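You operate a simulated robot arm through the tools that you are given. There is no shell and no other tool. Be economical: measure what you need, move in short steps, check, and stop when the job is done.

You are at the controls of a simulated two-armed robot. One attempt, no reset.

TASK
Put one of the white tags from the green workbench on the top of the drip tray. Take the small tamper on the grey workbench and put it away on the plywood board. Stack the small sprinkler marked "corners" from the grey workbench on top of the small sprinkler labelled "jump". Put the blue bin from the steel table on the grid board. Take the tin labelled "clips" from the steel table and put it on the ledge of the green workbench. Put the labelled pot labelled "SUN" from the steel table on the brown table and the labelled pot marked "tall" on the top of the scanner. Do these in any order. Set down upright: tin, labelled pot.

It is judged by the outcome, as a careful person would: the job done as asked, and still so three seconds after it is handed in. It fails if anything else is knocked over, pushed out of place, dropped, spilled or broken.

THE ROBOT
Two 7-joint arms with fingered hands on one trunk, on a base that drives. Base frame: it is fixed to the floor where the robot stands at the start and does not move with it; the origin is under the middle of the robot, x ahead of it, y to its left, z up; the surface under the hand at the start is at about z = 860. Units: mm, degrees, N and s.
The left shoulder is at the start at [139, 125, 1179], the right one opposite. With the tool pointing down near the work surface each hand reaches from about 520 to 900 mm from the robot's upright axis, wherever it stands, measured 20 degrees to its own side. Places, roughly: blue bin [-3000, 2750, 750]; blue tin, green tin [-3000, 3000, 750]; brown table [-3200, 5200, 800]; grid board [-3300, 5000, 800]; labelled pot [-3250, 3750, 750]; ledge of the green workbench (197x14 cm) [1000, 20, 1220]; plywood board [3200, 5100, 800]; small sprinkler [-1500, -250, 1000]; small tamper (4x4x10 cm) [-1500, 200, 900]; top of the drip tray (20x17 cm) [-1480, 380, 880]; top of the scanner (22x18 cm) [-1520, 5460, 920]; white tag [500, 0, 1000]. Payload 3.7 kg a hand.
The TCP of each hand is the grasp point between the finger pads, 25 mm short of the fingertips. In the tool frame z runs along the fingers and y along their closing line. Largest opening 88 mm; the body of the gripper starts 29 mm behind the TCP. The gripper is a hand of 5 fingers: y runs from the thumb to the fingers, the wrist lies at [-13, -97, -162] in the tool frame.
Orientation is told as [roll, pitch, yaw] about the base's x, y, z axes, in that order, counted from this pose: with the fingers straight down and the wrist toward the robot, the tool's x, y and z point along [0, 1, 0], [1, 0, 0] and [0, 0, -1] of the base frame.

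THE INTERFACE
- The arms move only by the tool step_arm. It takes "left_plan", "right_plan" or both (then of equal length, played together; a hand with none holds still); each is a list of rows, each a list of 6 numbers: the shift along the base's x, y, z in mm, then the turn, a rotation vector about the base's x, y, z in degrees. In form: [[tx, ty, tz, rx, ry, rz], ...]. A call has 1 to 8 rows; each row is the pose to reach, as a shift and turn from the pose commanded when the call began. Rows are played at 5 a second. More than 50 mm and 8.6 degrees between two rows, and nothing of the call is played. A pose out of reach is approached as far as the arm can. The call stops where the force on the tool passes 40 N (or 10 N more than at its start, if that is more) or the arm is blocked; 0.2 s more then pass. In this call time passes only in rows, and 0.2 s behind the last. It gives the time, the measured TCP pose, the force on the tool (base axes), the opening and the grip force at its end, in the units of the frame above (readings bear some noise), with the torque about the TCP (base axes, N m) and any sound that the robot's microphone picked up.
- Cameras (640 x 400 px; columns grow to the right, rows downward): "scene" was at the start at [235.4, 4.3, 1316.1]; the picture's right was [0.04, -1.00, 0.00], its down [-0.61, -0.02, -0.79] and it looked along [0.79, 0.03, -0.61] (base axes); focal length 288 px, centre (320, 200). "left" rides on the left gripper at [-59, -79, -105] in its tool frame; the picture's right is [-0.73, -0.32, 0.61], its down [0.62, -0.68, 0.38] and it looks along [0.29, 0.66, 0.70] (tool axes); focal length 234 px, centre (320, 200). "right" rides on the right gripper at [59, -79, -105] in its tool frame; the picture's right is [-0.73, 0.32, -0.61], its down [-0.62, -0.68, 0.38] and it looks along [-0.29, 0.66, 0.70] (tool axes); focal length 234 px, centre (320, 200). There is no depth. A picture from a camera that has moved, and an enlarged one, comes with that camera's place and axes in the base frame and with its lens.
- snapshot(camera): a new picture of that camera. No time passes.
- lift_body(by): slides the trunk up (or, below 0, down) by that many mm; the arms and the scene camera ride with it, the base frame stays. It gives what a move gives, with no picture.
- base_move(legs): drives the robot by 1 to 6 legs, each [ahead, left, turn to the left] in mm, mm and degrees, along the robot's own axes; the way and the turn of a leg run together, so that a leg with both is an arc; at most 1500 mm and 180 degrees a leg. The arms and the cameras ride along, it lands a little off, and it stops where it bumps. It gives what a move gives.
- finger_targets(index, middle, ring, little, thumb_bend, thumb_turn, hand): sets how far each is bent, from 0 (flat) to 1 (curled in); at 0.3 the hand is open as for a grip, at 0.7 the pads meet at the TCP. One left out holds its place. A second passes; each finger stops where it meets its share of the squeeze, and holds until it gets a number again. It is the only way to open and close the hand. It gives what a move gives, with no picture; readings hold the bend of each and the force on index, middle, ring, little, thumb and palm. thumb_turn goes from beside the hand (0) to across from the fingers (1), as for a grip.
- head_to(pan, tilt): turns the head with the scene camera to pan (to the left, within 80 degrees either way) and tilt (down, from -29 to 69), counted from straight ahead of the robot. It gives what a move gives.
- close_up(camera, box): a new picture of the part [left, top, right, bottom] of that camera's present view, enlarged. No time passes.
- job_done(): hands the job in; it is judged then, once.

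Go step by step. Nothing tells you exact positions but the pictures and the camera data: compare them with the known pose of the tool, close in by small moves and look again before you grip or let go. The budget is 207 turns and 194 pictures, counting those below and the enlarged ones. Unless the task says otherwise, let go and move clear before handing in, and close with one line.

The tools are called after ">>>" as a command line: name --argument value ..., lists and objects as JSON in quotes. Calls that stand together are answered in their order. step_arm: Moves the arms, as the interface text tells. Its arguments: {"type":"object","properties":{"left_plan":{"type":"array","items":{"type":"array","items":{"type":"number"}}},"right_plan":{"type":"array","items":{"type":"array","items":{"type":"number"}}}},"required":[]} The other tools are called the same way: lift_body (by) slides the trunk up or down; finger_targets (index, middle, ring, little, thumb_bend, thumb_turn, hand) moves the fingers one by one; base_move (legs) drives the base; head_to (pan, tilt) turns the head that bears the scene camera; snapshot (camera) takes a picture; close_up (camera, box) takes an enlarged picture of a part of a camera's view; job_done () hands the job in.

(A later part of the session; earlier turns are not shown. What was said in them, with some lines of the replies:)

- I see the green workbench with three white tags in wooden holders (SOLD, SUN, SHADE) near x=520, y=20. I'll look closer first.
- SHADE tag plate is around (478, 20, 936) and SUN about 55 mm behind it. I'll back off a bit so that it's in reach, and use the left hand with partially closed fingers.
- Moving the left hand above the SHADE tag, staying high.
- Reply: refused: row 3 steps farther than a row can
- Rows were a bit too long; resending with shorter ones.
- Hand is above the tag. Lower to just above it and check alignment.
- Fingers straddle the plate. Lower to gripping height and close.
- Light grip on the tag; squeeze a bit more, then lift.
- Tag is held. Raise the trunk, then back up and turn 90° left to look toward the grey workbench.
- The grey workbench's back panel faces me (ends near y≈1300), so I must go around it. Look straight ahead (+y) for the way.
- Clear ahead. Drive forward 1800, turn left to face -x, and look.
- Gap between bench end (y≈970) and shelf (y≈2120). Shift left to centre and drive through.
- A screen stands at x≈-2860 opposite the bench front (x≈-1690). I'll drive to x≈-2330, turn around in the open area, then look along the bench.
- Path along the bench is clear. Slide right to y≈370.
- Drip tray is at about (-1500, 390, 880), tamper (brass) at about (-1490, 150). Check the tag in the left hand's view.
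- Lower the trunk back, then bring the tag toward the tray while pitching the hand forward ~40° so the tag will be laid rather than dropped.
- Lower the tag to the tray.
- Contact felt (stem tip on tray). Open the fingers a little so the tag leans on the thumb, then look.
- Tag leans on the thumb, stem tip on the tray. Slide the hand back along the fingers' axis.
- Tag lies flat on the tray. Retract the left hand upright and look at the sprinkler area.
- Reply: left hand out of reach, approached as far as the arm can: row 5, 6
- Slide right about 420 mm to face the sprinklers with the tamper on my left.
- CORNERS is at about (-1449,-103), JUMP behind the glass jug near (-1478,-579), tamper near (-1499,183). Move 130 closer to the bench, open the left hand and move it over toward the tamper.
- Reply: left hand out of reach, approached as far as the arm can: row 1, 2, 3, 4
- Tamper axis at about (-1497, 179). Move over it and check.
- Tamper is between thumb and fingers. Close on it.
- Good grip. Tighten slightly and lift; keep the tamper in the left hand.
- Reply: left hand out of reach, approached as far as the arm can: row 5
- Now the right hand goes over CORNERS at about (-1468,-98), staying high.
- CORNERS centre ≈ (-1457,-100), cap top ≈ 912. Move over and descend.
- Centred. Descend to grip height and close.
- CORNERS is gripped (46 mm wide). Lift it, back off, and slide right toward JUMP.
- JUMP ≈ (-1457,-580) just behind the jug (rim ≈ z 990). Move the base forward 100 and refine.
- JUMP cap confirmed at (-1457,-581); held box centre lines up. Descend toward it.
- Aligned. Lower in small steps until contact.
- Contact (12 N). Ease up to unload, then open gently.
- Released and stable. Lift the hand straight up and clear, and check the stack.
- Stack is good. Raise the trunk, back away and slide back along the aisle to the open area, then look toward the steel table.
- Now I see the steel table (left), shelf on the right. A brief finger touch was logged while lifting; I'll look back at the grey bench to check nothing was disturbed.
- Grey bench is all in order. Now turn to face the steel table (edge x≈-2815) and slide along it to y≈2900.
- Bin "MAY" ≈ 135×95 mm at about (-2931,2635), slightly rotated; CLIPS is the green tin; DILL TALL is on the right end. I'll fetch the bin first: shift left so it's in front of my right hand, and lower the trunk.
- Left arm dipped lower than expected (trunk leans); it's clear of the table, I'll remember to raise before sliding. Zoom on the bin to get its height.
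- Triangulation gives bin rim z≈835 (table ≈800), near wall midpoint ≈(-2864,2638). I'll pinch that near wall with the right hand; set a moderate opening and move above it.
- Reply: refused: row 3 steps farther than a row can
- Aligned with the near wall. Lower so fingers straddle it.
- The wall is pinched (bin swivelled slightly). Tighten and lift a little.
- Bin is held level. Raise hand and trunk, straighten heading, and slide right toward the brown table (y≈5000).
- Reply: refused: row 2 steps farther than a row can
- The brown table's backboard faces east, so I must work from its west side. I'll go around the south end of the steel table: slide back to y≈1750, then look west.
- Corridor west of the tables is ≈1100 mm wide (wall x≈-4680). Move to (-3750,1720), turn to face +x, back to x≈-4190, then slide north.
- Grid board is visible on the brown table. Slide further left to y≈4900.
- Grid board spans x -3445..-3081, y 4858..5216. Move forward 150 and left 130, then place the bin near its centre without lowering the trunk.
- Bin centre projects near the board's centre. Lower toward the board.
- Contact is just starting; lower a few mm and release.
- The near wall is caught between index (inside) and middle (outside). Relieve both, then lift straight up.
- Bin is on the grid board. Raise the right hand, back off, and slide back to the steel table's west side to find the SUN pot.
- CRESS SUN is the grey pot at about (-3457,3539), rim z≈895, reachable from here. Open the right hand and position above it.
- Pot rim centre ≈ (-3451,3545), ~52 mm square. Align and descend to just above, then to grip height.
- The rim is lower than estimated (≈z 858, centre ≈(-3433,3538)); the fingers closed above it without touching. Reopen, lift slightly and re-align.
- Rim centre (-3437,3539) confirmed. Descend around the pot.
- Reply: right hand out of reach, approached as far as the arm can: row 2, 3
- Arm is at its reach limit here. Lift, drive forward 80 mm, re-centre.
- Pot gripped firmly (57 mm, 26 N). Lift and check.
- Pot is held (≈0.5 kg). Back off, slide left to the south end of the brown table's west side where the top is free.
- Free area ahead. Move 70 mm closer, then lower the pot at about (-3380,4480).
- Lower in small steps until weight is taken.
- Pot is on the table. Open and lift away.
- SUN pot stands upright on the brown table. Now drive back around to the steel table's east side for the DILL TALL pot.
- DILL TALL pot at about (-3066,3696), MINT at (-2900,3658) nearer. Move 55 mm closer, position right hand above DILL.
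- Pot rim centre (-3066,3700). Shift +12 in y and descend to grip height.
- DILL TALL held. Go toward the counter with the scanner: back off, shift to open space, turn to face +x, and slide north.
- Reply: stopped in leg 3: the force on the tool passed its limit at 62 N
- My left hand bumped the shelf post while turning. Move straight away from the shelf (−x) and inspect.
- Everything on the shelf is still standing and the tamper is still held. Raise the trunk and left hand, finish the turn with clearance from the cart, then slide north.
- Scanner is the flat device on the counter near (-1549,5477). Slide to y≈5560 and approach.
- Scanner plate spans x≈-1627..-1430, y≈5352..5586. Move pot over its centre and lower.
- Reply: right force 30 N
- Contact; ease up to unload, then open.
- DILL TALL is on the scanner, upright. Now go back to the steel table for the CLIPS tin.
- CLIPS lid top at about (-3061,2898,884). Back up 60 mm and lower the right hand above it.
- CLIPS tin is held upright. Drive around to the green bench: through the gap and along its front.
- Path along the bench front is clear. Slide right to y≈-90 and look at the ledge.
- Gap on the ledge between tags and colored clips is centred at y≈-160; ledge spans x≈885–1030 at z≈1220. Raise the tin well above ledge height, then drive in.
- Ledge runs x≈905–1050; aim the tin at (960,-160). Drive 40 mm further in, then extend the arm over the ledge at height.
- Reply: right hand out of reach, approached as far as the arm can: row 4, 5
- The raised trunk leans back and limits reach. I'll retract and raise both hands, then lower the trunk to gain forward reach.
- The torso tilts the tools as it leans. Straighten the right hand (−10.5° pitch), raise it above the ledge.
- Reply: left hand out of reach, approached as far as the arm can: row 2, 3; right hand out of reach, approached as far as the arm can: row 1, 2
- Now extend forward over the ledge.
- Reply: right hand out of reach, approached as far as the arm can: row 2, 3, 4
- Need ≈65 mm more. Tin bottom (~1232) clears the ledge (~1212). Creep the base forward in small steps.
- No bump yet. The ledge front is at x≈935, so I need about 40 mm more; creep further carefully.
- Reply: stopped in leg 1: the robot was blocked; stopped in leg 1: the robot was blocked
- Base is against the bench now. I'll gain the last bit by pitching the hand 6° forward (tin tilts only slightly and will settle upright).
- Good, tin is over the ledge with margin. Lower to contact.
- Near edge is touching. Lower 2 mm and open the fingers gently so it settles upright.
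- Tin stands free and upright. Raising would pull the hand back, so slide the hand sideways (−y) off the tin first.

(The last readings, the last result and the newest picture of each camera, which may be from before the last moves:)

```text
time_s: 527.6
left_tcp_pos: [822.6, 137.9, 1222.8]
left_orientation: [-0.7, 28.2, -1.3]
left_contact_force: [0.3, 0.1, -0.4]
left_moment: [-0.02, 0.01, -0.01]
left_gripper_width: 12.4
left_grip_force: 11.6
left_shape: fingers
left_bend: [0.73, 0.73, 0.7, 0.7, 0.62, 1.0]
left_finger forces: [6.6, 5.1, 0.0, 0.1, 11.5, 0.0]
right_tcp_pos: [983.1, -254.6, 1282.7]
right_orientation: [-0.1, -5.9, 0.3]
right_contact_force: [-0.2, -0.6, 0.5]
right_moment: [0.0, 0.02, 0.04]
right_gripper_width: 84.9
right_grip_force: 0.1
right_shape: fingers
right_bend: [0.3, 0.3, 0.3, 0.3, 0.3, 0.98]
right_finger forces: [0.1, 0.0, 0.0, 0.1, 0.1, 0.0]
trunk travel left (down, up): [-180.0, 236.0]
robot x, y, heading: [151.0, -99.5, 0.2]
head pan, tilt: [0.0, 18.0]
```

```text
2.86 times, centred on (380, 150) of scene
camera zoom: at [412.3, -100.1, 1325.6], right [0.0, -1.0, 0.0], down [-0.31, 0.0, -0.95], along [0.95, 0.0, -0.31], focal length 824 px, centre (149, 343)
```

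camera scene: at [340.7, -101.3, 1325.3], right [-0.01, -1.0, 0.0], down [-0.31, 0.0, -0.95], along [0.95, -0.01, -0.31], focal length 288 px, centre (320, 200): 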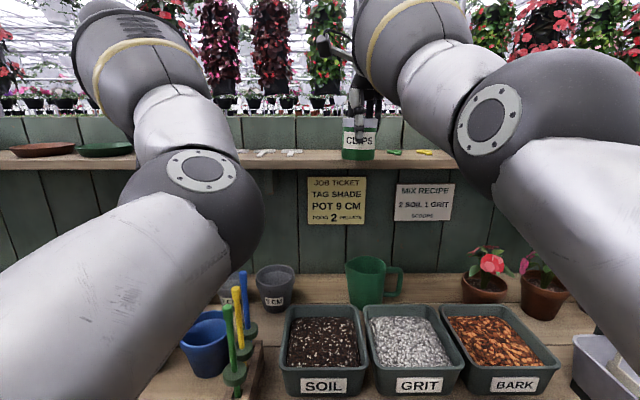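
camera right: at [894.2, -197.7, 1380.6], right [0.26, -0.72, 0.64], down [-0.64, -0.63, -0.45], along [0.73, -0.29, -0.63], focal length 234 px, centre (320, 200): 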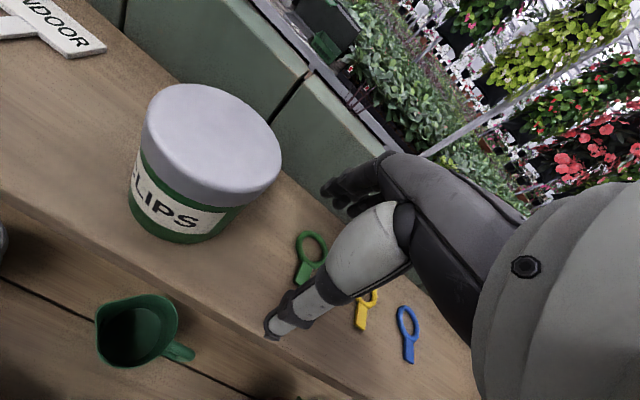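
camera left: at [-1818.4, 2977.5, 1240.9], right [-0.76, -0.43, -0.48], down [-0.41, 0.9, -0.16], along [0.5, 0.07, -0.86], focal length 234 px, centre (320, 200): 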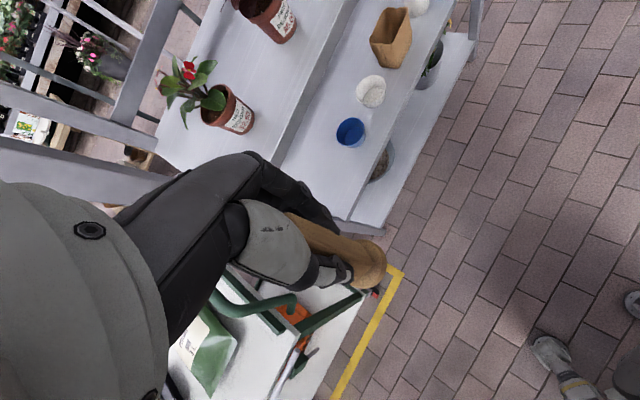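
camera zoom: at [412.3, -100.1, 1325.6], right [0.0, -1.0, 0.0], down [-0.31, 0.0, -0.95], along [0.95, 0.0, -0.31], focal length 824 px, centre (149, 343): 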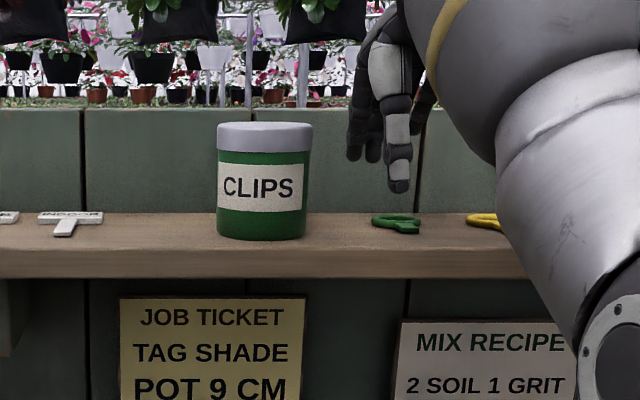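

CLIPS tin is upright on the ledge and the hand is clear. Back away, raise the trunk, and head north for the plywood board.

>>> base_move --legs '[[-480, 0, 0]]'

>>> lift_body --by 170

>>> base_move --legs '[[0, 1000, 0], [0, 1000, 0]]'

>>> head_to --pan 40 --tilt 18

>>> snapshot --camera "scene"

```text
time_s: 530.5
left_tcp_pos: [349.0, 137.6, 1221.3]
left_orientation: [-0.6, 28.2, -1.0]
left_contact_force: [-0.3, -0.3, 0.2]
left_moment: [0.02, -0.02, 0.0]
left_gripper_width: 12.3
left_grip_force: 11.4
left_shape: fingers
left_bend: [0.73, 0.73, 0.7, 0.7, 0.62, 1.0]
left_finger forces: [6.6, 5.0, 0.1, 0.0, 11.5, 0.1]
right_tcp_pos: [511.9, -254.0, 1283.4]
right_orientation: [0.0, -5.7, 0.4]
right_contact_force: [0.8, -1.2, -0.9]
right_moment: [0.01, -0.01, 0.01]
right_gripper_width: 84.7
right_grip_force: 0.1
right_shape: fingers
right_bend: [0.3, 0.3, 0.3, 0.3, 0.3, 0.98]
right_finger forces: [0.1, 0.0, 0.0, 0.0, 0.0, 0.1]
trunk travel left (down, up): [-180.0, 236.0]
robot x, y, heading: [-322.9, -101.7, 0.4]
head pan, tilt: [0.0, 18.0]
```

```text
time_s: 532.4
left_tcp_pos: [311.4, 137.1, 1449.9]
left_orientation: [-0.5, 22.6, -0.9]
left_contact_force: [-0.5, 0.0, -0.9]
left_moment: [-0.02, -0.02, 0.01]
left_gripper_width: 12.2
left_grip_force: 12.0
left_shape: fingers
left_bend: [0.73, 0.73, 0.7, 0.7, 0.62, 1.0]
left_finger forces: [6.6, 5.1, 0.1, 0.1, 11.5, 0.0]
right_tcp_pos: [351.4, -256.2, 1661.7]
right_orientation: [0.0, -23.6, 0.4]
right_contact_force: [-0.1, 0.1, 0.2]
right_moment: [-0.02, 0.03, 0.03]
right_gripper_width: 84.7
right_grip_force: 0.2
right_shape: fingers
right_bend: [0.3, 0.3, 0.3, 0.3, 0.3, 0.98]
right_finger forces: [0.0, 0.0, 0.0, 0.0, 0.0, 0.0]
trunk travel left (down, up): [-350.0, 66.0]
robot x, y, heading: [-324.0, -104.6, -0.2]
head pan, tilt: [0.0, 18.0]
```

```text
time_s: 550.3
left_tcp_pos: [296.4, 2155.6, 1451.6]
left_orientation: [-0.5, 22.6, -0.8]
left_contact_force: [0.7, 0.4, -0.3]
left_moment: [-0.03, -0.06, -0.01]
left_gripper_width: 12.2
left_grip_force: 11.6
left_shape: fingers
left_bend: [0.73, 0.73, 0.7, 0.7, 0.62, 1.0]
left_finger forces: [6.6, 5.1, 0.0, 0.0, 11.5, 0.0]
right_tcp_pos: [337.6, 1763.5, 1662.1]
right_orientation: [-0.1, -23.5, 0.8]
right_contact_force: [0.2, -0.1, -0.3]
right_moment: [0.02, 0.02, 0.03]
right_gripper_width: 84.7
right_grip_force: 0.0
right_shape: fingers
right_bend: [0.3, 0.3, 0.3, 0.3, 0.3, 0.98]
right_finger forces: [0.0, 0.0, 0.0, 0.0, 0.0, 0.0]
trunk travel left (down, up): [-350.0, 66.0]
robot x, y, heading: [-337.3, 1913.1, 0.8]
head pan, tilt: [0.0, 18.0]
```

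```text
time_s: 551.4
left_tcp_pos: [296.7, 2155.5, 1453.0]
left_orientation: [-0.5, 22.7, -0.7]
left_contact_force: [0.7, 0.3, -0.7]
left_moment: [-0.01, 0.03, -0.01]
left_gripper_width: 12.3
left_grip_force: 12.0
left_shape: fingers
left_bend: [0.73, 0.73, 0.7, 0.7, 0.62, 1.0]
left_finger forces: [6.6, 5.1, 0.1, 0.0, 11.5, 0.0]
right_tcp_pos: [336.1, 1762.6, 1661.7]
right_orientation: [-0.1, -23.5, 0.7]
right_contact_force: [-0.7, -0.2, 0.0]
right_moment: [0.0, 0.03, -0.03]
right_gripper_width: 84.8
right_grip_force: 0.1
right_shape: fingers
right_bend: [0.3, 0.3, 0.3, 0.3, 0.3, 0.98]
right_finger forces: [0.0, 0.0, 0.0, 0.1, 0.0, 0.1]
trunk travel left (down, up): [-350.0, 66.0]
robot x, y, heading: [-336.6, 1911.7, 0.5]
head pan, tilt: [40.0, 18.0]
```

```text
31 pictures are left
camera scene: at [-227.7, 1974.3, 1503.1], right [0.65, -0.76, 0.0], down [-0.23, -0.2, -0.95], along [0.72, 0.62, -0.31], focal length 288 px, centre (320, 200)
```

scene: 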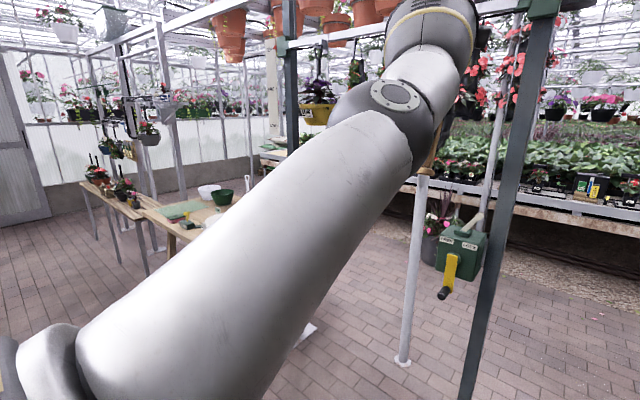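

Left arm blocks the view and hands are too high. Bring both hands down and upright.

>>> step_arm --right_plan '[[10, 0, -45, 0, 6, 0], [20, 0, -90, 0, 12, 0], [30, 0, -135, 0, 18, 0], [40, 0, -180, 0, 23.5, 0], [40, 0, -228, 0, 23.5, 0], [40, 0, -276, 0, 23.5, 0], [40, 0, -324, 0, 23.5, 0], [40, 0, -372, 0, 23.5, 0]]' --left_plan '[[0, 0, -35, 0, -6, 0], [0, 0, -70, 0, -12, 0], [0, 0, -105, 0, -18, 0], [0, 0, -140, 0, -22.6, 0], [0, 0, -175, 0, -22.6, 0], [0, 0, -210, 0, -22.6, 0], [0, 0, -230, 0, -22.6, 0], [0, 0, -250, 0, -22.6, 0]]'

>>> base_move --legs '[[0, 0, 45]]'

>>> head_to --pan -10 --tilt 12

>>> snapshot --camera "scene"

```text
time_s: 553.2
left_tcp_pos: [296.6, 2154.9, 1201.1]
left_orientation: [-0.1, 0.1, -0.6]
left_contact_force: [0.2, 0.4, -0.7]
left_moment: [-0.03, -0.02, -0.01]
left_gripper_width: 12.3
left_grip_force: 11.4
left_shape: fingers
left_bend: [0.73, 0.73, 0.7, 0.7, 0.62, 1.0]
left_finger forces: [6.6, 4.9, 0.0, 0.0, 11.5, 0.1]
right_tcp_pos: [375.1, 1762.9, 1290.1]
right_orientation: [0.3, 0.0, 0.6]
right_contact_force: [-0.5, -0.1, -0.3]
right_moment: [0.01, -0.01, -0.02]
right_gripper_width: 84.8
right_grip_force: 0.1
right_shape: fingers
right_bend: [0.3, 0.3, 0.3, 0.3, 0.3, 0.98]
right_finger forces: [0.0, 0.0, 0.0, 0.1, 0.1, 0.0]
trunk travel left (down, up): [-350.0, 66.0]
robot x, y, heading: [-337.5, 1911.6, 0.4]
head pan, tilt: [40.0, 18.0]
```

```text
time_s: 555.6
left_tcp_pos: [-53.4, 2529.1, 1202.0]
left_orientation: [-0.3, 0.1, 43.6]
left_contact_force: [0.1, 0.8, 0.2]
left_moment: [0.0, -0.01, 0.02]
left_gripper_width: 12.1
left_grip_force: 11.9
left_shape: fingers
left_bend: [0.73, 0.73, 0.7, 0.7, 0.62, 1.0]
left_finger forces: [6.6, 5.0, 0.0, 0.0, 11.7, 0.0]
right_tcp_pos: [276.7, 2304.2, 1290.8]
right_orientation: [0.3, 0.0, 45.0]
right_contact_force: [-0.2, 0.0, -0.4]
right_moment: [-0.01, -0.03, 0.0]
right_gripper_width: 84.7
right_grip_force: 0.0
right_shape: fingers
right_bend: [0.3, 0.3, 0.3, 0.3, 0.3, 0.98]
right_finger forces: [0.0, 0.0, 0.1, 0.1, 0.1, 0.1]
trunk travel left (down, up): [-350.0, 66.0]
robot x, y, heading: [-338.8, 1911.7, 44.8]
head pan, tilt: [40.0, 18.0]
```

```text
time_s: 556.8
left_tcp_pos: [-52.9, 2529.3, 1200.5]
left_orientation: [-0.2, 0.2, 43.5]
left_contact_force: [0.6, 0.1, -0.7]
left_moment: [-0.02, -0.03, 0.01]
left_gripper_width: 12.3
left_grip_force: 11.5
left_shape: fingers
left_bend: [0.73, 0.73, 0.7, 0.7, 0.62, 1.0]
left_finger forces: [6.6, 5.1, 0.0, 0.0, 11.6, 0.0]
right_tcp_pos: [277.5, 2302.3, 1290.5]
right_orientation: [0.3, 0.0, 44.8]
right_contact_force: [0.3, -0.3, 0.0]
right_moment: [0.0, 0.0, 0.0]
right_gripper_width: 84.8
right_grip_force: 0.0
right_shape: fingers
right_bend: [0.3, 0.3, 0.3, 0.3, 0.3, 0.98]
right_finger forces: [0.1, 0.1, 0.1, 0.1, 0.0, 0.0]
trunk travel left (down, up): [-350.0, 66.0]
robot x, y, heading: [-338.1, 1911.2, 44.5]
head pan, tilt: [-10.0, 12.0]
```

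```text
30 pictures are left
camera scene: at [-234.6, 1996.8, 1512.9], right [0.57, -0.82, 0.0], down [-0.17, -0.12, -0.98], along [0.8, 0.56, -0.21], focal length 288 px, centre (320, 200)
```

scene: 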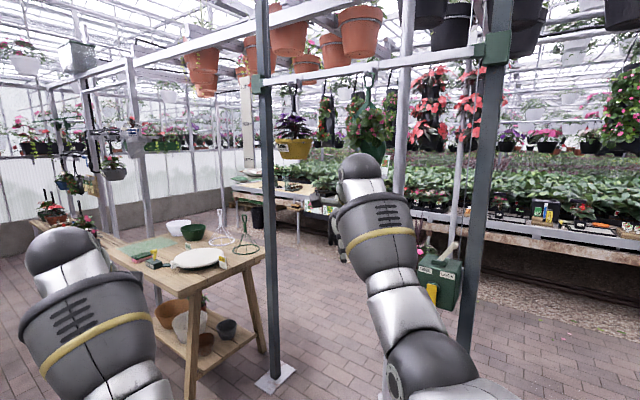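

>>> close_up --camera "scene" --box '[200, 130, 420, 270]'

```text
2.86 times, centred on (310, 200) of scene
camera zoom: at [-234.6, 1996.8, 1512.9], right [0.57, -0.82, 0.0], down [-0.17, -0.12, -0.98], along [0.8, 0.56, -0.21], focal length 824 px, centre (349, 200)
```

zoom: 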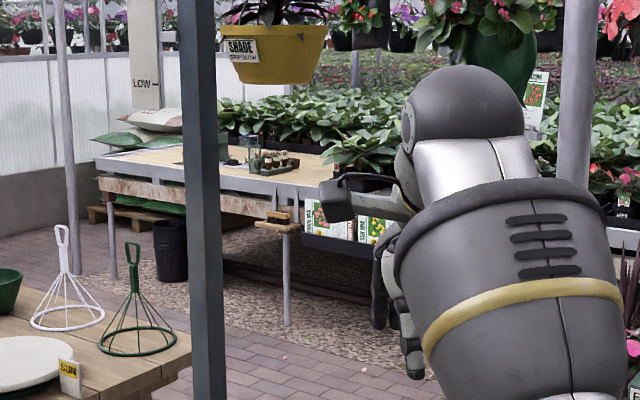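

The plywood board is on the left end of the plant bench at x≈2850+. Go east between the green bench end and the poles (y≈1560), then look.

>>> base_move --legs '[[0, 0, -44.5], [0, -360, 0], [1000, 0, 0]]'

>>> head_to --pan 20 --tilt 12

>>> snapshot --camera "scene"

```text
time_s: 567.4
left_tcp_pos: [1312.0, 1796.8, 1202.5]
left_orientation: [-0.2, 0.2, -1.0]
left_contact_force: [0.1, -0.4, 0.5]
left_moment: [0.03, 0.01, 0.02]
left_gripper_width: 12.6
left_grip_force: 11.7
left_shape: fingers
left_bend: [0.73, 0.73, 0.7, 0.7, 0.62, 1.0]
left_finger forces: [6.6, 5.0, 0.0, 0.0, 11.7, 0.0]
right_tcp_pos: [1389.6, 1401.9, 1289.8]
right_orientation: [0.3, 0.0, 0.3]
right_contact_force: [-0.6, 0.4, 0.0]
right_moment: [0.0, -0.01, -0.01]
right_gripper_width: 84.6
right_grip_force: 0.1
right_shape: fingers
right_bend: [0.3, 0.3, 0.3, 0.3, 0.3, 0.98]
right_finger forces: [0.0, 0.0, 0.0, 0.0, 0.0, 0.0]
trunk travel left (down, up): [-350.0, 66.0]
robot x, y, heading: [679.3, 1556.3, 0.4]
head pan, tilt: [-10.0, 12.0]
```

```text
time_s: 568.4
left_tcp_pos: [1312.8, 1796.1, 1201.7]
left_orientation: [-0.3, 0.1, -1.0]
left_contact_force: [0.0, -0.3, -0.2]
left_moment: [0.01, 0.02, -0.01]
left_gripper_width: 12.1
left_grip_force: 11.9
left_shape: fingers
left_bend: [0.73, 0.73, 0.7, 0.7, 0.62, 1.0]
left_finger forces: [6.7, 5.0, 0.0, 0.0, 11.6, 0.0]
right_tcp_pos: [1389.1, 1402.3, 1290.1]
right_orientation: [0.3, 0.0, 0.3]
right_contact_force: [-0.9, 0.1, -0.7]
right_moment: [0.01, 0.01, -0.03]
right_gripper_width: 84.7
right_grip_force: 0.1
right_shape: fingers
right_bend: [0.3, 0.3, 0.3, 0.3, 0.3, 0.98]
right_finger forces: [0.0, 0.1, 0.1, 0.0, 0.0, 0.0]
trunk travel left (down, up): [-350.0, 66.0]
robot x, y, heading: [676.1, 1558.2, 0.3]
head pan, tilt: [20.0, 12.0]
```

```text
28 pictures are left
camera scene: at [803.9, 1590.3, 1512.9], right [0.35, -0.94, 0.0], down [-0.2, -0.07, -0.98], along [0.92, 0.34, -0.21], focal length 288 px, centre (320, 200)
```

scene: 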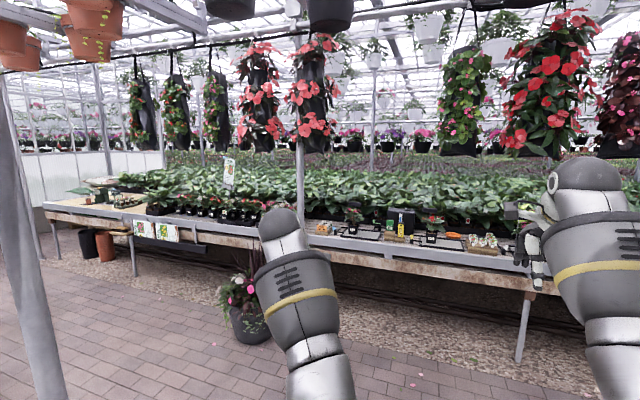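

Corridor along the plant bench is open (planter at ≈(2430,2770), poles at x≤1200). Drive to x≈1750 and slide north.

>>> base_move --legs '[[1070, 0, 0], [0, 1500, 0], [0, 1300, 0]]'

>>> head_to --pan 15 --tilt 25

>>> snapshot --camera "scene"

```text
time_s: 598.1
left_tcp_pos: [2330.7, 4631.2, 1201.8]
left_orientation: [-0.2, 0.1, 0.0]
left_contact_force: [1.3, 0.7, -0.9]
left_moment: [0.0, 0.01, -0.01]
left_gripper_width: 12.1
left_grip_force: 11.2
left_shape: fingers
left_bend: [0.73, 0.73, 0.7, 0.7, 0.62, 1.0]
left_finger forces: [6.7, 5.0, 0.0, 0.1, 11.6, 0.1]
right_tcp_pos: [2413.1, 4238.8, 1291.4]
right_orientation: [0.3, 0.0, 1.2]
right_contact_force: [-0.8, -0.1, 0.0]
right_moment: [0.02, 0.0, 0.0]
right_gripper_width: 84.8
right_grip_force: 0.1
right_shape: fingers
right_bend: [0.3, 0.3, 0.3, 0.3, 0.3, 0.98]
right_finger forces: [0.1, 0.1, 0.0, 0.1, 0.0, 0.0]
trunk travel left (down, up): [-350.0, 66.0]
robot x, y, heading: [1693.8, 4380.6, 1.4]
head pan, tilt: [20.0, 12.0]
```

```text
time_s: 598.9
left_tcp_pos: [2329.5, 4630.9, 1201.1]
left_orientation: [-0.2, 0.2, 0.0]
left_contact_force: [0.0, 0.9, -0.9]
left_moment: [-0.06, -0.02, 0.0]
left_gripper_width: 12.2
left_grip_force: 11.7
left_shape: fingers
left_bend: [0.73, 0.73, 0.7, 0.7, 0.62, 1.0]
left_finger forces: [6.6, 5.0, 0.0, 0.0, 11.6, 0.1]
right_tcp_pos: [2413.0, 4239.1, 1290.0]
right_orientation: [0.3, 0.0, 1.3]
right_contact_force: [0.1, -0.8, 0.4]
right_moment: [-0.02, -0.02, -0.04]
right_gripper_width: 84.6
right_grip_force: 0.0
right_shape: fingers
right_bend: [0.3, 0.3, 0.3, 0.3, 0.3, 0.98]
right_finger forces: [0.1, 0.0, 0.0, 0.0, 0.0, 0.0]
trunk travel left (down, up): [-350.0, 66.0]
robot x, y, heading: [1698.2, 4380.1, 1.2]
head pan, tilt: [15.0, 25.0]
```

```text
27 pictures are left
camera scene: at [1826.0, 4408.2, 1491.8], right [0.28, -0.96, 0.0], down [-0.41, -0.12, -0.91], along [0.87, 0.25, -0.42], focal length 288 px, centre (320, 200)
```

scene: 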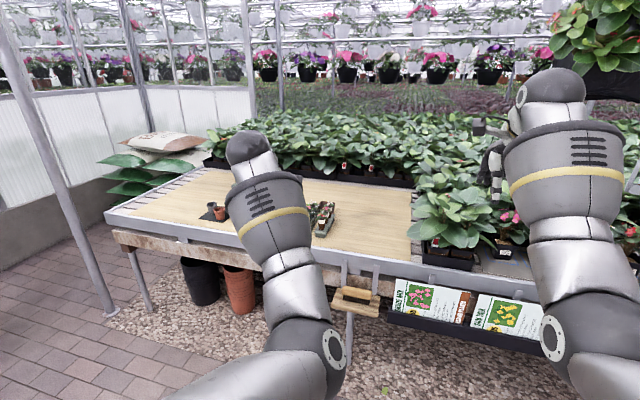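

The plywood board is clear with a few small pots on it. Move so the left hand is over its free middle (≈(3020,5050)).

>>> base_move --legs '[[0, 420, -1.2], [600, 0, 0]]'

>>> head_to --pan 15 --tilt 38

>>> snapshot --camera "scene"

>>> snapshot --camera "left"

```text
time_s: 606.1
left_tcp_pos: [2930.6, 5037.0, 1202.1]
left_orientation: [-0.2, 0.1, -1.0]
left_contact_force: [0.1, 0.0, 0.1]
left_moment: [0.0, 0.01, 0.0]
left_gripper_width: 12.5
left_grip_force: 12.1
left_shape: fingers
left_bend: [0.73, 0.73, 0.7, 0.7, 0.62, 1.0]
left_finger forces: [6.7, 5.0, 0.0, 0.0, 11.6, 0.0]
right_tcp_pos: [3007.0, 4644.2, 1290.3]
right_orientation: [0.3, 0.0, 0.4]
right_contact_force: [0.2, 0.2, 0.5]
right_moment: [0.0, 0.04, -0.01]
right_gripper_width: 84.8
right_grip_force: 0.0
right_shape: fingers
right_bend: [0.3, 0.3, 0.3, 0.3, 0.3, 0.98]
right_finger forces: [0.1, 0.1, 0.0, 0.0, 0.0, 0.0]
trunk travel left (down, up): [-350.0, 66.0]
robot x, y, heading: [2293.7, 4800.4, 0.3]
head pan, tilt: [15.0, 25.0]
```

```text
time_s: 606.8
left_tcp_pos: [2929.6, 5035.3, 1201.2]
left_orientation: [-0.2, 0.1, -0.9]
left_contact_force: [0.1, -0.4, -0.9]
left_moment: [-0.02, -0.01, -0.04]
left_gripper_width: 12.3
left_grip_force: 11.0
left_shape: fingers
left_bend: [0.73, 0.73, 0.7, 0.7, 0.62, 1.0]
left_finger forces: [6.6, 5.0, 0.0, 0.0, 11.6, 0.1]
right_tcp_pos: [3005.6, 4643.6, 1291.1]
right_orientation: [0.3, -0.1, 0.4]
right_contact_force: [0.0, 0.7, 0.1]
right_moment: [-0.02, 0.02, 0.02]
right_gripper_width: 84.9
right_grip_force: 0.1
right_shape: fingers
right_bend: [0.3, 0.3, 0.3, 0.3, 0.3, 0.98]
right_finger forces: [0.0, 0.0, 0.0, 0.0, 0.1, 0.0]
trunk travel left (down, up): [-350.0, 66.0]
robot x, y, heading: [2293.3, 4794.7, 0.1]
head pan, tilt: [15.0, 38.0]
```

```text
26 pictures are left
camera scene: at [2416.6, 4820.6, 1471.5], right [0.26, -0.96, 0.0], down [-0.59, -0.16, -0.79], along [0.76, 0.21, -0.62], focal length 288 px, centre (320, 200)
```

scene: 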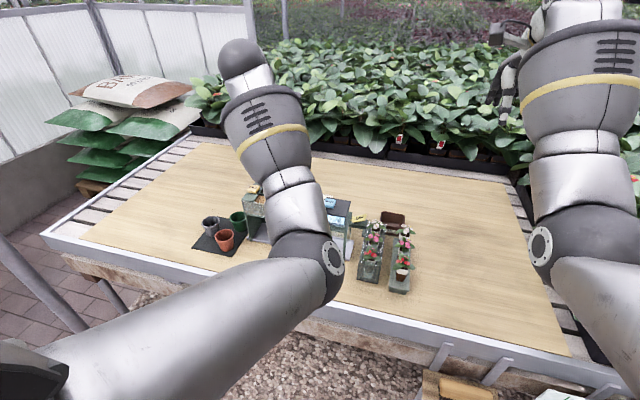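

```text
25 pictures are left
camera left: at [2849.5, 4979.4, 1307.6], right [-0.34, -0.72, -0.6], down [-0.67, 0.63, -0.38], along [0.66, 0.28, -0.7], focal length 234 px, centre (320, 200)
```

left: 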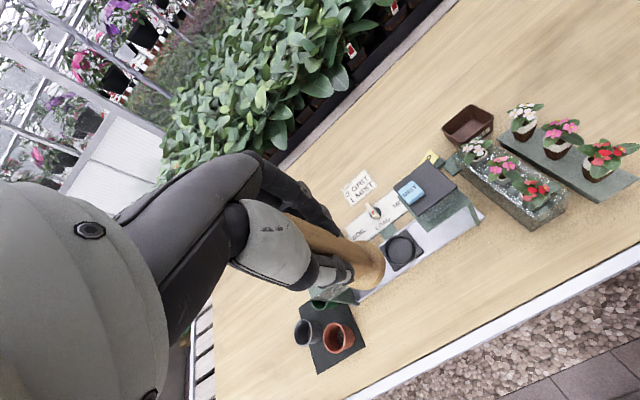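

The middle holds equipment; the right part of the board (y≈4350–4680) is empty. Shift right so the left hand is over ≈(3000,4510), tucking the right hand in.

>>> step_arm --right_plan '[[-20, 30, -20, 0, 0, 0], [-40, 60, -40, 0, 0, 0], [-60, 90, -60, 0, 0, 0]]'

>>> base_move --legs '[[0, -530, 0], [40, 0, 0]]'

>>> head_to --pan 10 --tilt 42

>>> snapshot --camera "scene"

>>> snapshot --camera "left"

```text
time_s: 607.6
left_tcp_pos: [2929.5, 5038.0, 1201.6]
left_orientation: [-0.3, 0.0, -1.0]
left_contact_force: [0.9, 0.4, 0.4]
left_moment: [-0.02, -0.02, -0.01]
left_gripper_width: 12.2
left_grip_force: 11.7
left_shape: fingers
left_bend: [0.73, 0.73, 0.7, 0.7, 0.62, 1.0]
left_finger forces: [6.6, 5.0, 0.1, 0.0, 11.6, 0.1]
right_tcp_pos: [2948.2, 4736.4, 1231.1]
right_orientation: [0.3, 0.0, 0.4]
right_contact_force: [-0.3, 1.5, -0.2]
right_moment: [-0.04, -0.04, 0.0]
right_gripper_width: 84.7
right_grip_force: 0.1
right_shape: fingers
right_bend: [0.3, 0.3, 0.3, 0.3, 0.3, 0.98]
right_finger forces: [0.0, 0.1, 0.0, 0.0, 0.0, 0.1]
trunk travel left (down, up): [-350.0, 66.0]
robot x, y, heading: [2292.4, 4796.8, -0.0]
head pan, tilt: [15.0, 38.0]
```

```text
time_s: 613.3
left_tcp_pos: [2973.0, 4496.3, 1201.8]
left_orientation: [-0.2, 0.1, -1.4]
left_contact_force: [0.8, -0.1, -0.6]
left_moment: [-0.02, -0.01, -0.01]
left_gripper_width: 12.1
left_grip_force: 11.6
left_shape: fingers
left_bend: [0.74, 0.73, 0.7, 0.7, 0.62, 1.0]
left_finger forces: [6.6, 5.0, 0.0, 0.0, 11.5, 0.0]
right_tcp_pos: [2990.9, 4194.5, 1231.9]
right_orientation: [0.3, 0.1, -0.1]
right_contact_force: [0.2, -0.8, -0.4]
right_moment: [-0.01, 0.04, 0.02]
right_gripper_width: 84.7
right_grip_force: 0.0
right_shape: fingers
right_bend: [0.3, 0.3, 0.3, 0.3, 0.3, 0.98]
right_finger forces: [0.0, 0.0, 0.1, 0.0, 0.1, 0.0]
trunk travel left (down, up): [-350.0, 66.0]
robot x, y, heading: [2327.9, 4259.6, 0.1]
head pan, tilt: [15.0, 38.0]
```

```text
time_s: 613.9
left_tcp_pos: [2971.6, 4495.7, 1201.5]
left_orientation: [-0.2, 0.0, -1.4]
left_contact_force: [-0.5, 0.4, -0.6]
left_moment: [-0.01, 0.0, 0.01]
left_gripper_width: 12.3
left_grip_force: 11.7
left_shape: fingers
left_bend: [0.74, 0.73, 0.7, 0.7, 0.62, 1.0]
left_finger forces: [6.6, 5.1, 0.2, 0.0, 11.8, 0.0]
right_tcp_pos: [2988.6, 4195.9, 1231.6]
right_orientation: [0.3, 0.0, 0.0]
right_contact_force: [-1.0, -0.4, -0.1]
right_moment: [0.01, -0.04, 0.0]
right_gripper_width: 84.6
right_grip_force: 0.1
right_shape: fingers
right_bend: [0.3, 0.3, 0.3, 0.3, 0.3, 0.98]
right_finger forces: [0.1, 0.0, 0.0, 0.0, 0.0, 0.1]
trunk travel left (down, up): [-350.0, 66.0]
robot x, y, heading: [2336.2, 4261.0, 0.0]
head pan, tilt: [10.0, 42.0]
```

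```text
24 pictures are left
camera scene: at [2456.1, 4276.5, 1465.5], right [0.17, -0.99, 0.0], down [-0.66, -0.11, -0.74], along [0.73, 0.13, -0.67], focal length 288 px, centre (320, 200)
```

scene: 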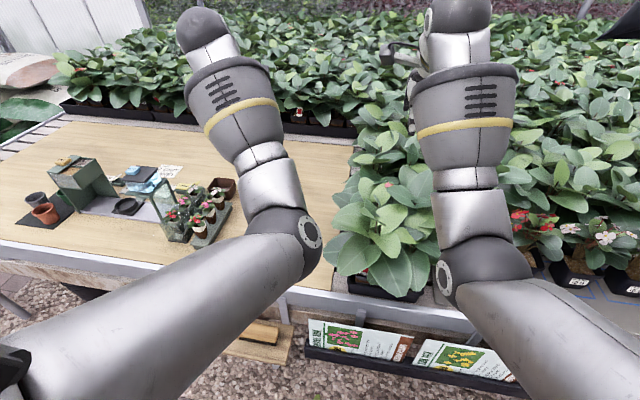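

```text
23 pictures are left
camera left: at [2891.3, 4439.7, 1307.6], right [-0.34, -0.72, -0.6], down [-0.67, 0.64, -0.38], along [0.66, 0.27, -0.7], focal length 234 px, centre (320, 200)
```

left: 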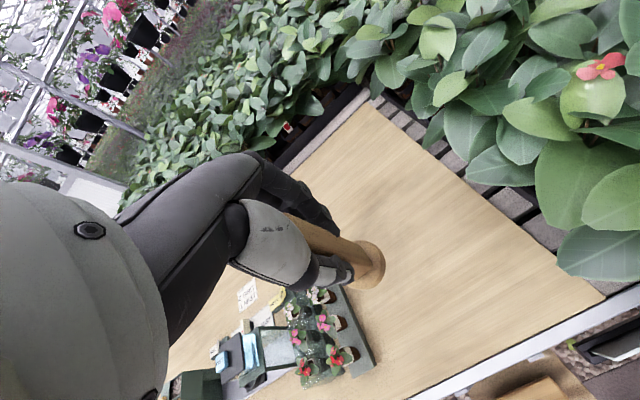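

Target spot (2985,4500) is free. Lower the tamper toward the board.

>>> step_arm --left_plan '[[5, 2, -48, 0, 0, 0], [10, 4, -96, 0, 0, 0], [13, 5, -144, 0, 0, 0], [13, 5, -192, 0, 0, 0], [13, 5, -240, 0, 0, 0], [13, 5, -285, 0, 0, 0]]'

>>> snapshot --camera "left"

>>> close_up --camera "scene" --box '[180, 120, 400, 300]'

```text
time_s: 615.3
left_tcp_pos: [2988.9, 4502.4, 915.9]
left_orientation: [-0.4, 0.1, -1.5]
left_contact_force: [-0.1, 0.2, -1.0]
left_moment: [-0.03, -0.03, 0.0]
left_gripper_width: 12.3
left_grip_force: 12.0
left_shape: fingers
left_bend: [0.74, 0.73, 0.7, 0.7, 0.62, 1.0]
left_finger forces: [6.6, 5.1, 0.1, 0.0, 11.6, 0.0]
right_tcp_pos: [2988.0, 4194.4, 1231.6]
right_orientation: [0.3, 0.0, 0.0]
right_contact_force: [0.1, 0.3, 0.1]
right_moment: [0.0, -0.02, 0.0]
right_gripper_width: 84.9
right_grip_force: 0.1
right_shape: fingers
right_bend: [0.3, 0.3, 0.3, 0.3, 0.3, 0.98]
right_finger forces: [0.0, 0.0, 0.0, 0.0, 0.0, 0.0]
trunk travel left (down, up): [-350.0, 66.0]
robot x, y, heading: [2335.5, 4263.1, 0.1]
head pan, tilt: [10.0, 42.0]
```

```text
22 pictures are left
camera left: at [2908.3, 4445.4, 1021.3], right [-0.34, -0.72, -0.6], down [-0.67, 0.64, -0.39], along [0.66, 0.27, -0.7], focal length 234 px, centre (320, 200)
```

left: 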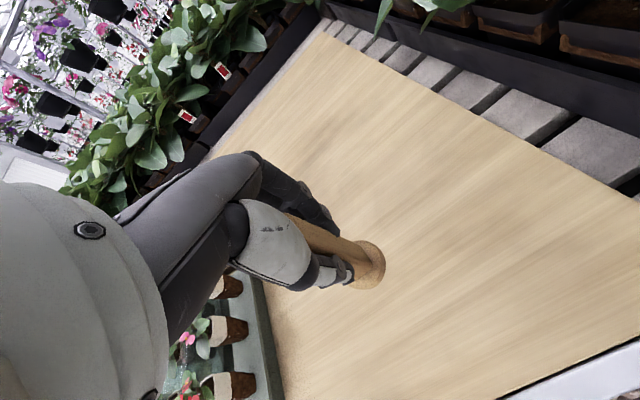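

```text
2.22 times, centred on (290, 210) of scene
camera zoom: at [2456.4, 4276.8, 1465.5], right [0.17, -0.99, 0.0], down [-0.66, -0.11, -0.74], along [0.73, 0.13, -0.67], focal length 641 px, centre (387, 178)
```

zoom: 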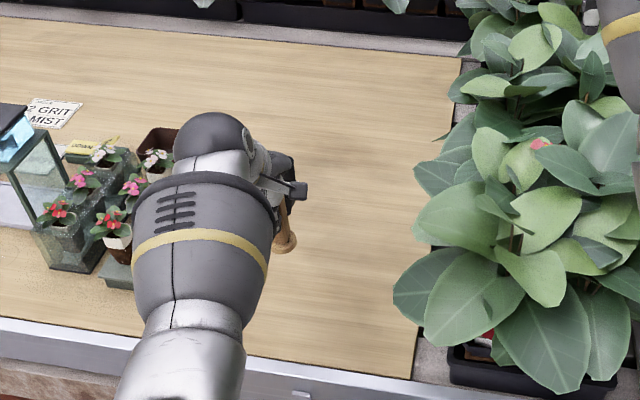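

>>> step_arm --left_plan '[[0, 0, -25, 0, 0, 0], [0, 0, -45, 0, 0, 0]]'

>>> close_up --camera "left" --box '[220, 160, 480, 360]'

```text
time_s: 615.9
left_tcp_pos: [2988.0, 4501.0, 871.0]
left_orientation: [-0.2, 0.0, -1.4]
left_contact_force: [-0.4, 0.5, -0.6]
left_moment: [-0.02, 0.01, 0.02]
left_gripper_width: 11.9
left_grip_force: 11.9
left_shape: fingers
left_bend: [0.74, 0.73, 0.7, 0.7, 0.62, 1.0]
left_finger forces: [6.6, 5.1, 0.1, 0.0, 11.7, 0.0]
right_tcp_pos: [2987.6, 4194.1, 1231.1]
right_orientation: [0.4, 0.0, -0.1]
right_contact_force: [-0.1, -0.3, -0.3]
right_moment: [-0.02, 0.0, 0.0]
right_gripper_width: 84.8
right_grip_force: 0.0
right_shape: fingers
right_bend: [0.3, 0.3, 0.3, 0.3, 0.3, 0.98]
right_finger forces: [0.1, 0.0, 0.1, 0.1, 0.0, 0.1]
trunk travel left (down, up): [-350.0, 66.0]
robot x, y, heading: [2332.2, 4261.7, -0.1]
head pan, tilt: [10.0, 42.0]
```

```text
2.00 times, centred on (350, 260) of left
camera zoom: at [2907.3, 4445.1, 976.8], right [-0.34, -0.72, -0.6], down [-0.67, 0.64, -0.39], along [0.66, 0.27, -0.7], focal length 468 px, centre (260, 80)
```

zoom: 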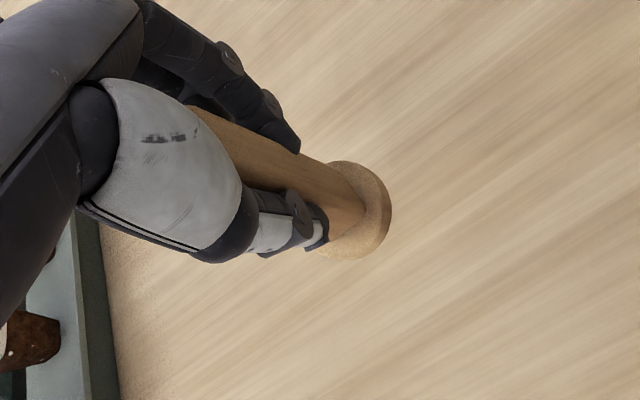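

>>> step_arm --left_plan '[[0, 0, -6, 0, 0, 0], [0, 0, -12, 0, 0, 0], [0, 0, -18, 0, 0, 0]]'

>>> step_arm --left_plan '[[0, 0, -5, 0, 0, 0], [0, 0, -10, 0, 0, 0]]'

>>> close_up --camera "left" --box '[220, 160, 480, 360]'

```text
time_s: 616.7
left_tcp_pos: [2987.3, 4501.5, 851.9]
left_orientation: [-0.3, 0.0, -1.4]
left_contact_force: [-0.3, 0.5, -0.4]
left_moment: [-0.03, 0.03, 0.02]
left_gripper_width: 12.4
left_grip_force: 11.8
left_shape: fingers
left_bend: [0.74, 0.73, 0.7, 0.7, 0.62, 1.0]
left_finger forces: [6.6, 5.1, 0.0, 0.1, 11.7, 0.0]
right_tcp_pos: [2987.9, 4193.8, 1230.9]
right_orientation: [0.3, 0.0, -0.1]
right_contact_force: [0.3, 0.1, 0.3]
right_moment: [-0.06, 0.0, -0.01]
right_gripper_width: 84.7
right_grip_force: 0.0
right_shape: fingers
right_bend: [0.3, 0.3, 0.3, 0.3, 0.3, 0.98]
right_finger forces: [0.1, 0.0, 0.0, 0.1, 0.0, 0.0]
trunk travel left (down, up): [-350.0, 66.0]
robot x, y, heading: [2332.7, 4260.3, 0.1]
head pan, tilt: [10.0, 42.0]
```

```text
time_s: 617.3
left_tcp_pos: [2985.2, 4501.5, 843.0]
left_orientation: [-0.2, 0.1, -1.3]
left_contact_force: [0.3, -0.1, -1.1]
left_moment: [-0.02, 0.03, 0.01]
left_gripper_width: 12.5
left_grip_force: 12.2
left_shape: fingers
left_bend: [0.74, 0.73, 0.7, 0.7, 0.62, 1.0]
left_finger forces: [6.6, 5.1, 0.0, 0.0, 11.8, 0.1]
right_tcp_pos: [2987.4, 4194.8, 1230.6]
right_orientation: [0.3, 0.1, -0.2]
right_contact_force: [-0.4, -0.3, 0.2]
right_moment: [-0.01, 0.01, -0.02]
right_gripper_width: 84.5
right_grip_force: 0.1
right_shape: fingers
right_bend: [0.3, 0.3, 0.3, 0.3, 0.3, 0.98]
right_finger forces: [0.1, 0.1, 0.1, 0.1, 0.1, 0.0]
trunk travel left (down, up): [-350.0, 66.0]
robot x, y, heading: [2332.1, 4263.9, -0.0]
head pan, tilt: [10.0, 42.0]
```

```text
2.00 times, centred on (350, 260) of left
camera zoom: at [2905.1, 4444.7, 949.8], right [-0.34, -0.72, -0.6], down [-0.67, 0.64, -0.38], along [0.66, 0.27, -0.7], focal length 468 px, centre (260, 80)
```

zoom: 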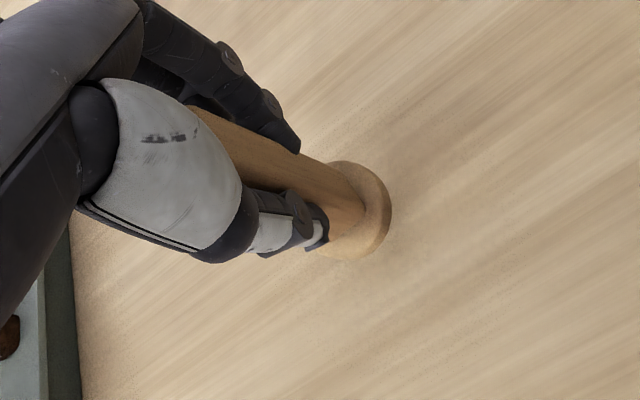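

>>> step_arm --left_plan '[[-2, 0, -5, 0, 0, 0], [-4, 0, -10, 0, 0, 0], [-6, 0, -15, 0, 0, 0]]'

>>> close_up --camera "left" --box '[220, 160, 480, 360]'

```text
time_s: 618.1
left_tcp_pos: [2979.2, 4500.3, 828.8]
left_orientation: [-0.2, 0.2, -1.4]
left_contact_force: [0.2, 0.3, -1.0]
left_moment: [0.01, -0.01, -0.01]
left_gripper_width: 12.1
left_grip_force: 12.0
left_shape: fingers
left_bend: [0.74, 0.73, 0.7, 0.7, 0.62, 1.0]
left_finger forces: [6.6, 5.1, 0.0, 0.1, 11.6, 0.0]
right_tcp_pos: [2987.6, 4194.4, 1230.1]
right_orientation: [0.2, 0.0, -0.1]
right_contact_force: [0.3, -0.3, 0.5]
right_moment: [-0.02, -0.01, -0.03]
right_gripper_width: 84.7
right_grip_force: 0.1
right_shape: fingers
right_bend: [0.3, 0.3, 0.3, 0.3, 0.3, 0.98]
right_finger forces: [0.0, 0.0, 0.1, 0.0, 0.0, 0.0]
trunk travel left (down, up): [-350.0, 66.0]
robot x, y, heading: [2331.1, 4260.0, -0.0]
head pan, tilt: [10.0, 42.0]
```

```text
2.00 times, centred on (350, 260) of left
camera zoom: at [2898.9, 4444.6, 934.4], right [-0.34, -0.72, -0.6], down [-0.67, 0.64, -0.38], along [0.66, 0.27, -0.7], focal length 468 px, centre (260, 80)
```

zoom: 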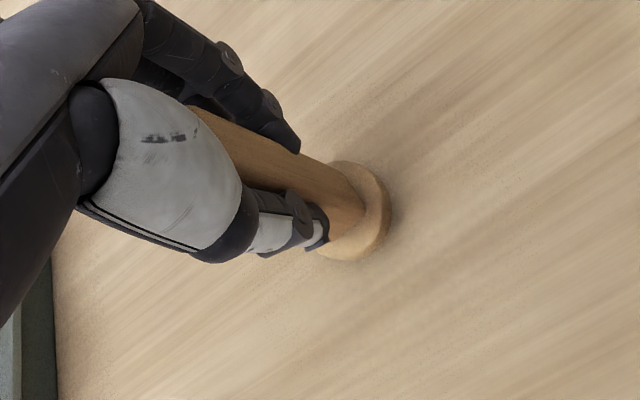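

>>> step_arm --left_plan '[[-1, 0, -4, 0, 0, 0], [-2, 0, -8, 0, 0, 0], [-3, 0, -12, 0, 0, 0]]'

```text
time_s: 618.9
left_tcp_pos: [2976.0, 4500.0, 817.8]
left_orientation: [-0.2, -0.1, -1.4]
left_contact_force: [0.8, -0.1, 4.6]
left_moment: [-0.02, 0.04, 0.0]
left_gripper_width: 12.2
left_grip_force: 11.9
left_shape: fingers
left_bend: [0.74, 0.73, 0.7, 0.7, 0.62, 1.0]
left_finger forces: [6.8, 5.3, 0.0, 0.1, 11.8, 0.0]
right_tcp_pos: [2986.5, 4194.7, 1231.6]
right_orientation: [0.3, 0.0, 0.0]
right_contact_force: [-0.2, -0.1, 0.3]
right_moment: [0.01, -0.01, 0.01]
right_gripper_width: 84.8
right_grip_force: 0.1
right_shape: fingers
right_bend: [0.3, 0.3, 0.3, 0.3, 0.3, 0.98]
right_finger forces: [0.0, 0.1, 0.0, 0.0, 0.1, 0.1]
trunk travel left (down, up): [-350.0, 66.0]
robot x, y, heading: [2334.1, 4262.1, -0.2]
head pan, tilt: [10.0, 42.0]
```

Contact with the board. Release gently.

>>> finger_targets --hand "left" --index 0.4 --middle 0.4 --ring 0.4 --little 0.4 --thumb_bend 0.4

>>> close_up --camera "left" --box '[220, 160, 480, 360]'

```text
time_s: 619.9
left_tcp_pos: [2974.8, 4500.6, 817.2]
left_orientation: [-0.2, -0.1, -1.4]
left_contact_force: [-0.1, 1.0, 0.2]
left_moment: [-0.02, -0.03, 0.01]
left_gripper_width: 62.7
left_grip_force: 0.0
left_shape: fingers
left_bend: [0.4, 0.4, 0.4, 0.4, 0.4, 0.99]
left_finger forces: [0.0, 0.0, 0.1, 0.0, 0.0, 0.0]
right_tcp_pos: [2987.7, 4194.7, 1231.5]
right_orientation: [0.3, -0.1, -0.1]
right_contact_force: [-0.5, -0.1, 1.0]
right_moment: [0.02, -0.02, -0.03]
right_gripper_width: 84.5
right_grip_force: 0.1
right_shape: fingers
right_bend: [0.3, 0.3, 0.3, 0.3, 0.3, 0.98]
right_finger forces: [0.0, 0.0, 0.1, 0.0, 0.0, 0.1]
trunk travel left (down, up): [-350.0, 66.0]
robot x, y, heading: [2334.5, 4263.8, -0.1]
head pan, tilt: [10.0, 42.0]
```

```text
2.00 times, centred on (350, 260) of left
camera zoom: at [2895.5, 4444.6, 922.9], right [-0.34, -0.72, -0.6], down [-0.67, 0.64, -0.38], along [0.66, 0.27, -0.7], focal length 468 px, centre (260, 80)
```

zoom: 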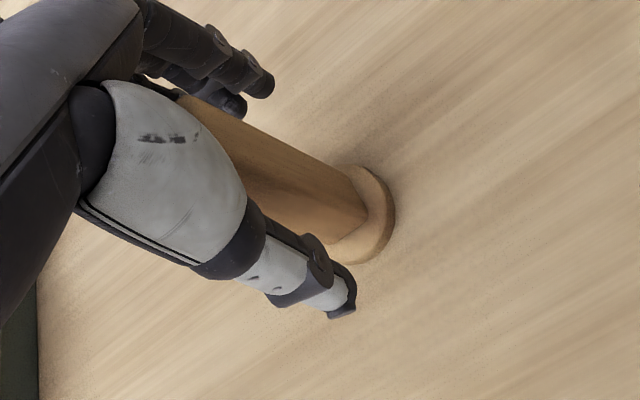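

Tamper stands upright, fingers clear. Lift straight up and check.

>>> finger_targets --hand "left" --index 0.3 --middle 0.3 --ring 0.3 --little 0.3 --thumb_bend 0.3

>>> step_arm --left_plan '[[0, 0, 20, 0, 0, 0], [0, 0, 60, 0, 0, 0], [0, 0, 105, 0, 0, 0], [0, 0, 150, 0, 0, 0], [0, 0, 195, 0, 0, 0], [0, 0, 240, 0, 0, 0]]'

>>> snapshot --camera "left"

```text
time_s: 620.9
left_tcp_pos: [2976.6, 4500.9, 816.7]
left_orientation: [-0.3, 0.0, -1.5]
left_contact_force: [0.4, 0.2, 0.6]
left_moment: [0.03, -0.02, 0.01]
left_gripper_width: 84.5
left_grip_force: 0.0
left_shape: fingers
left_bend: [0.3, 0.3, 0.3, 0.3, 0.3, 0.98]
left_finger forces: [0.1, 0.1, 0.0, 0.0, 0.1, 0.0]
right_tcp_pos: [2987.4, 4195.3, 1231.8]
right_orientation: [0.3, 0.0, -0.2]
right_contact_force: [-0.5, -0.2, -0.6]
right_moment: [-0.02, -0.01, 0.0]
right_gripper_width: 84.7
right_grip_force: 0.1
right_shape: fingers
right_bend: [0.3, 0.3, 0.3, 0.3, 0.3, 0.98]
right_finger forces: [0.1, 0.1, 0.0, 0.0, 0.1, 0.0]
trunk travel left (down, up): [-350.0, 66.0]
robot x, y, heading: [2331.6, 4260.8, -0.2]
head pan, tilt: [10.0, 42.0]
```

```text
time_s: 622.3
left_tcp_pos: [2975.0, 4500.1, 1056.1]
left_orientation: [-0.2, 0.0, -1.5]
left_contact_force: [-0.3, 0.1, 0.3]
left_moment: [0.01, -0.03, 0.02]
left_gripper_width: 84.4
left_grip_force: 0.0
left_shape: fingers
left_bend: [0.3, 0.3, 0.3, 0.3, 0.3, 0.98]
left_finger forces: [0.0, 0.0, 0.0, 0.0, 0.0, 0.0]
right_tcp_pos: [2987.4, 4193.6, 1231.6]
right_orientation: [0.3, 0.0, -0.1]
right_contact_force: [-1.7, 0.2, -0.7]
right_moment: [0.01, 0.02, 0.03]
right_gripper_width: 84.4
right_grip_force: 0.1
right_shape: fingers
right_bend: [0.3, 0.3, 0.3, 0.3, 0.3, 0.98]
right_finger forces: [0.0, 0.0, 0.0, 0.0, 0.1, 0.0]
trunk travel left (down, up): [-350.0, 66.0]
robot x, y, heading: [2329.6, 4259.3, -0.3]
head pan, tilt: [10.0, 42.0]
```

```text
16 pictures are left
camera left: at [2894.8, 4444.8, 1163.0], right [-0.34, -0.72, -0.6], down [-0.67, 0.64, -0.38], along [0.66, 0.27, -0.7], focal length 234 px, centre (320, 200)
```

left: 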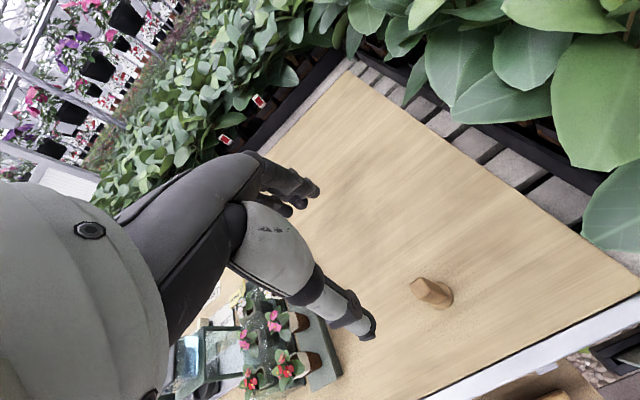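

The tamper stands on the plywood board and every item has been placed. Back clear and hand in.

>>> base_move --legs '[[-350, 0, 0]]'

>>> job_done

```text
time_s: 624.6
left_tcp_pos: [2622.8, 4502.0, 1056.9]
left_orientation: [-0.1, 0.0, -1.4]
left_contact_force: [0.5, -0.1, -0.1]
left_moment: [0.0, -0.01, 0.0]
left_gripper_width: 85.0
left_grip_force: 0.1
left_shape: fingers
left_bend: [0.3, 0.3, 0.3, 0.3, 0.3, 0.98]
left_finger forces: [0.0, 0.1, 0.0, 0.0, 0.1, 0.0]
right_tcp_pos: [2636.0, 4195.2, 1231.1]
right_orientation: [0.3, 0.0, -0.1]
right_contact_force: [0.4, -1.0, -0.5]
right_moment: [-0.01, -0.03, 0.01]
right_gripper_width: 84.6
right_grip_force: 0.0
right_shape: fingers
right_bend: [0.3, 0.3, 0.3, 0.3, 0.3, 0.98]
right_finger forces: [0.0, 0.0, 0.1, 0.0, 0.0, 0.1]
trunk travel left (down, up): [-350.0, 66.0]
robot x, y, heading: [1982.2, 4265.1, -0.2]
head pan, tilt: [10.0, 42.0]
```

```text
The job is handed in.
```

All seven items were placed as asked, with the tin and both pots standing upright. On the way my left hand hit a shelf post at 62 N; the shelf items I could see were still standing afterwards. The base also stopped against the green workbench front as I reached for the ledge.
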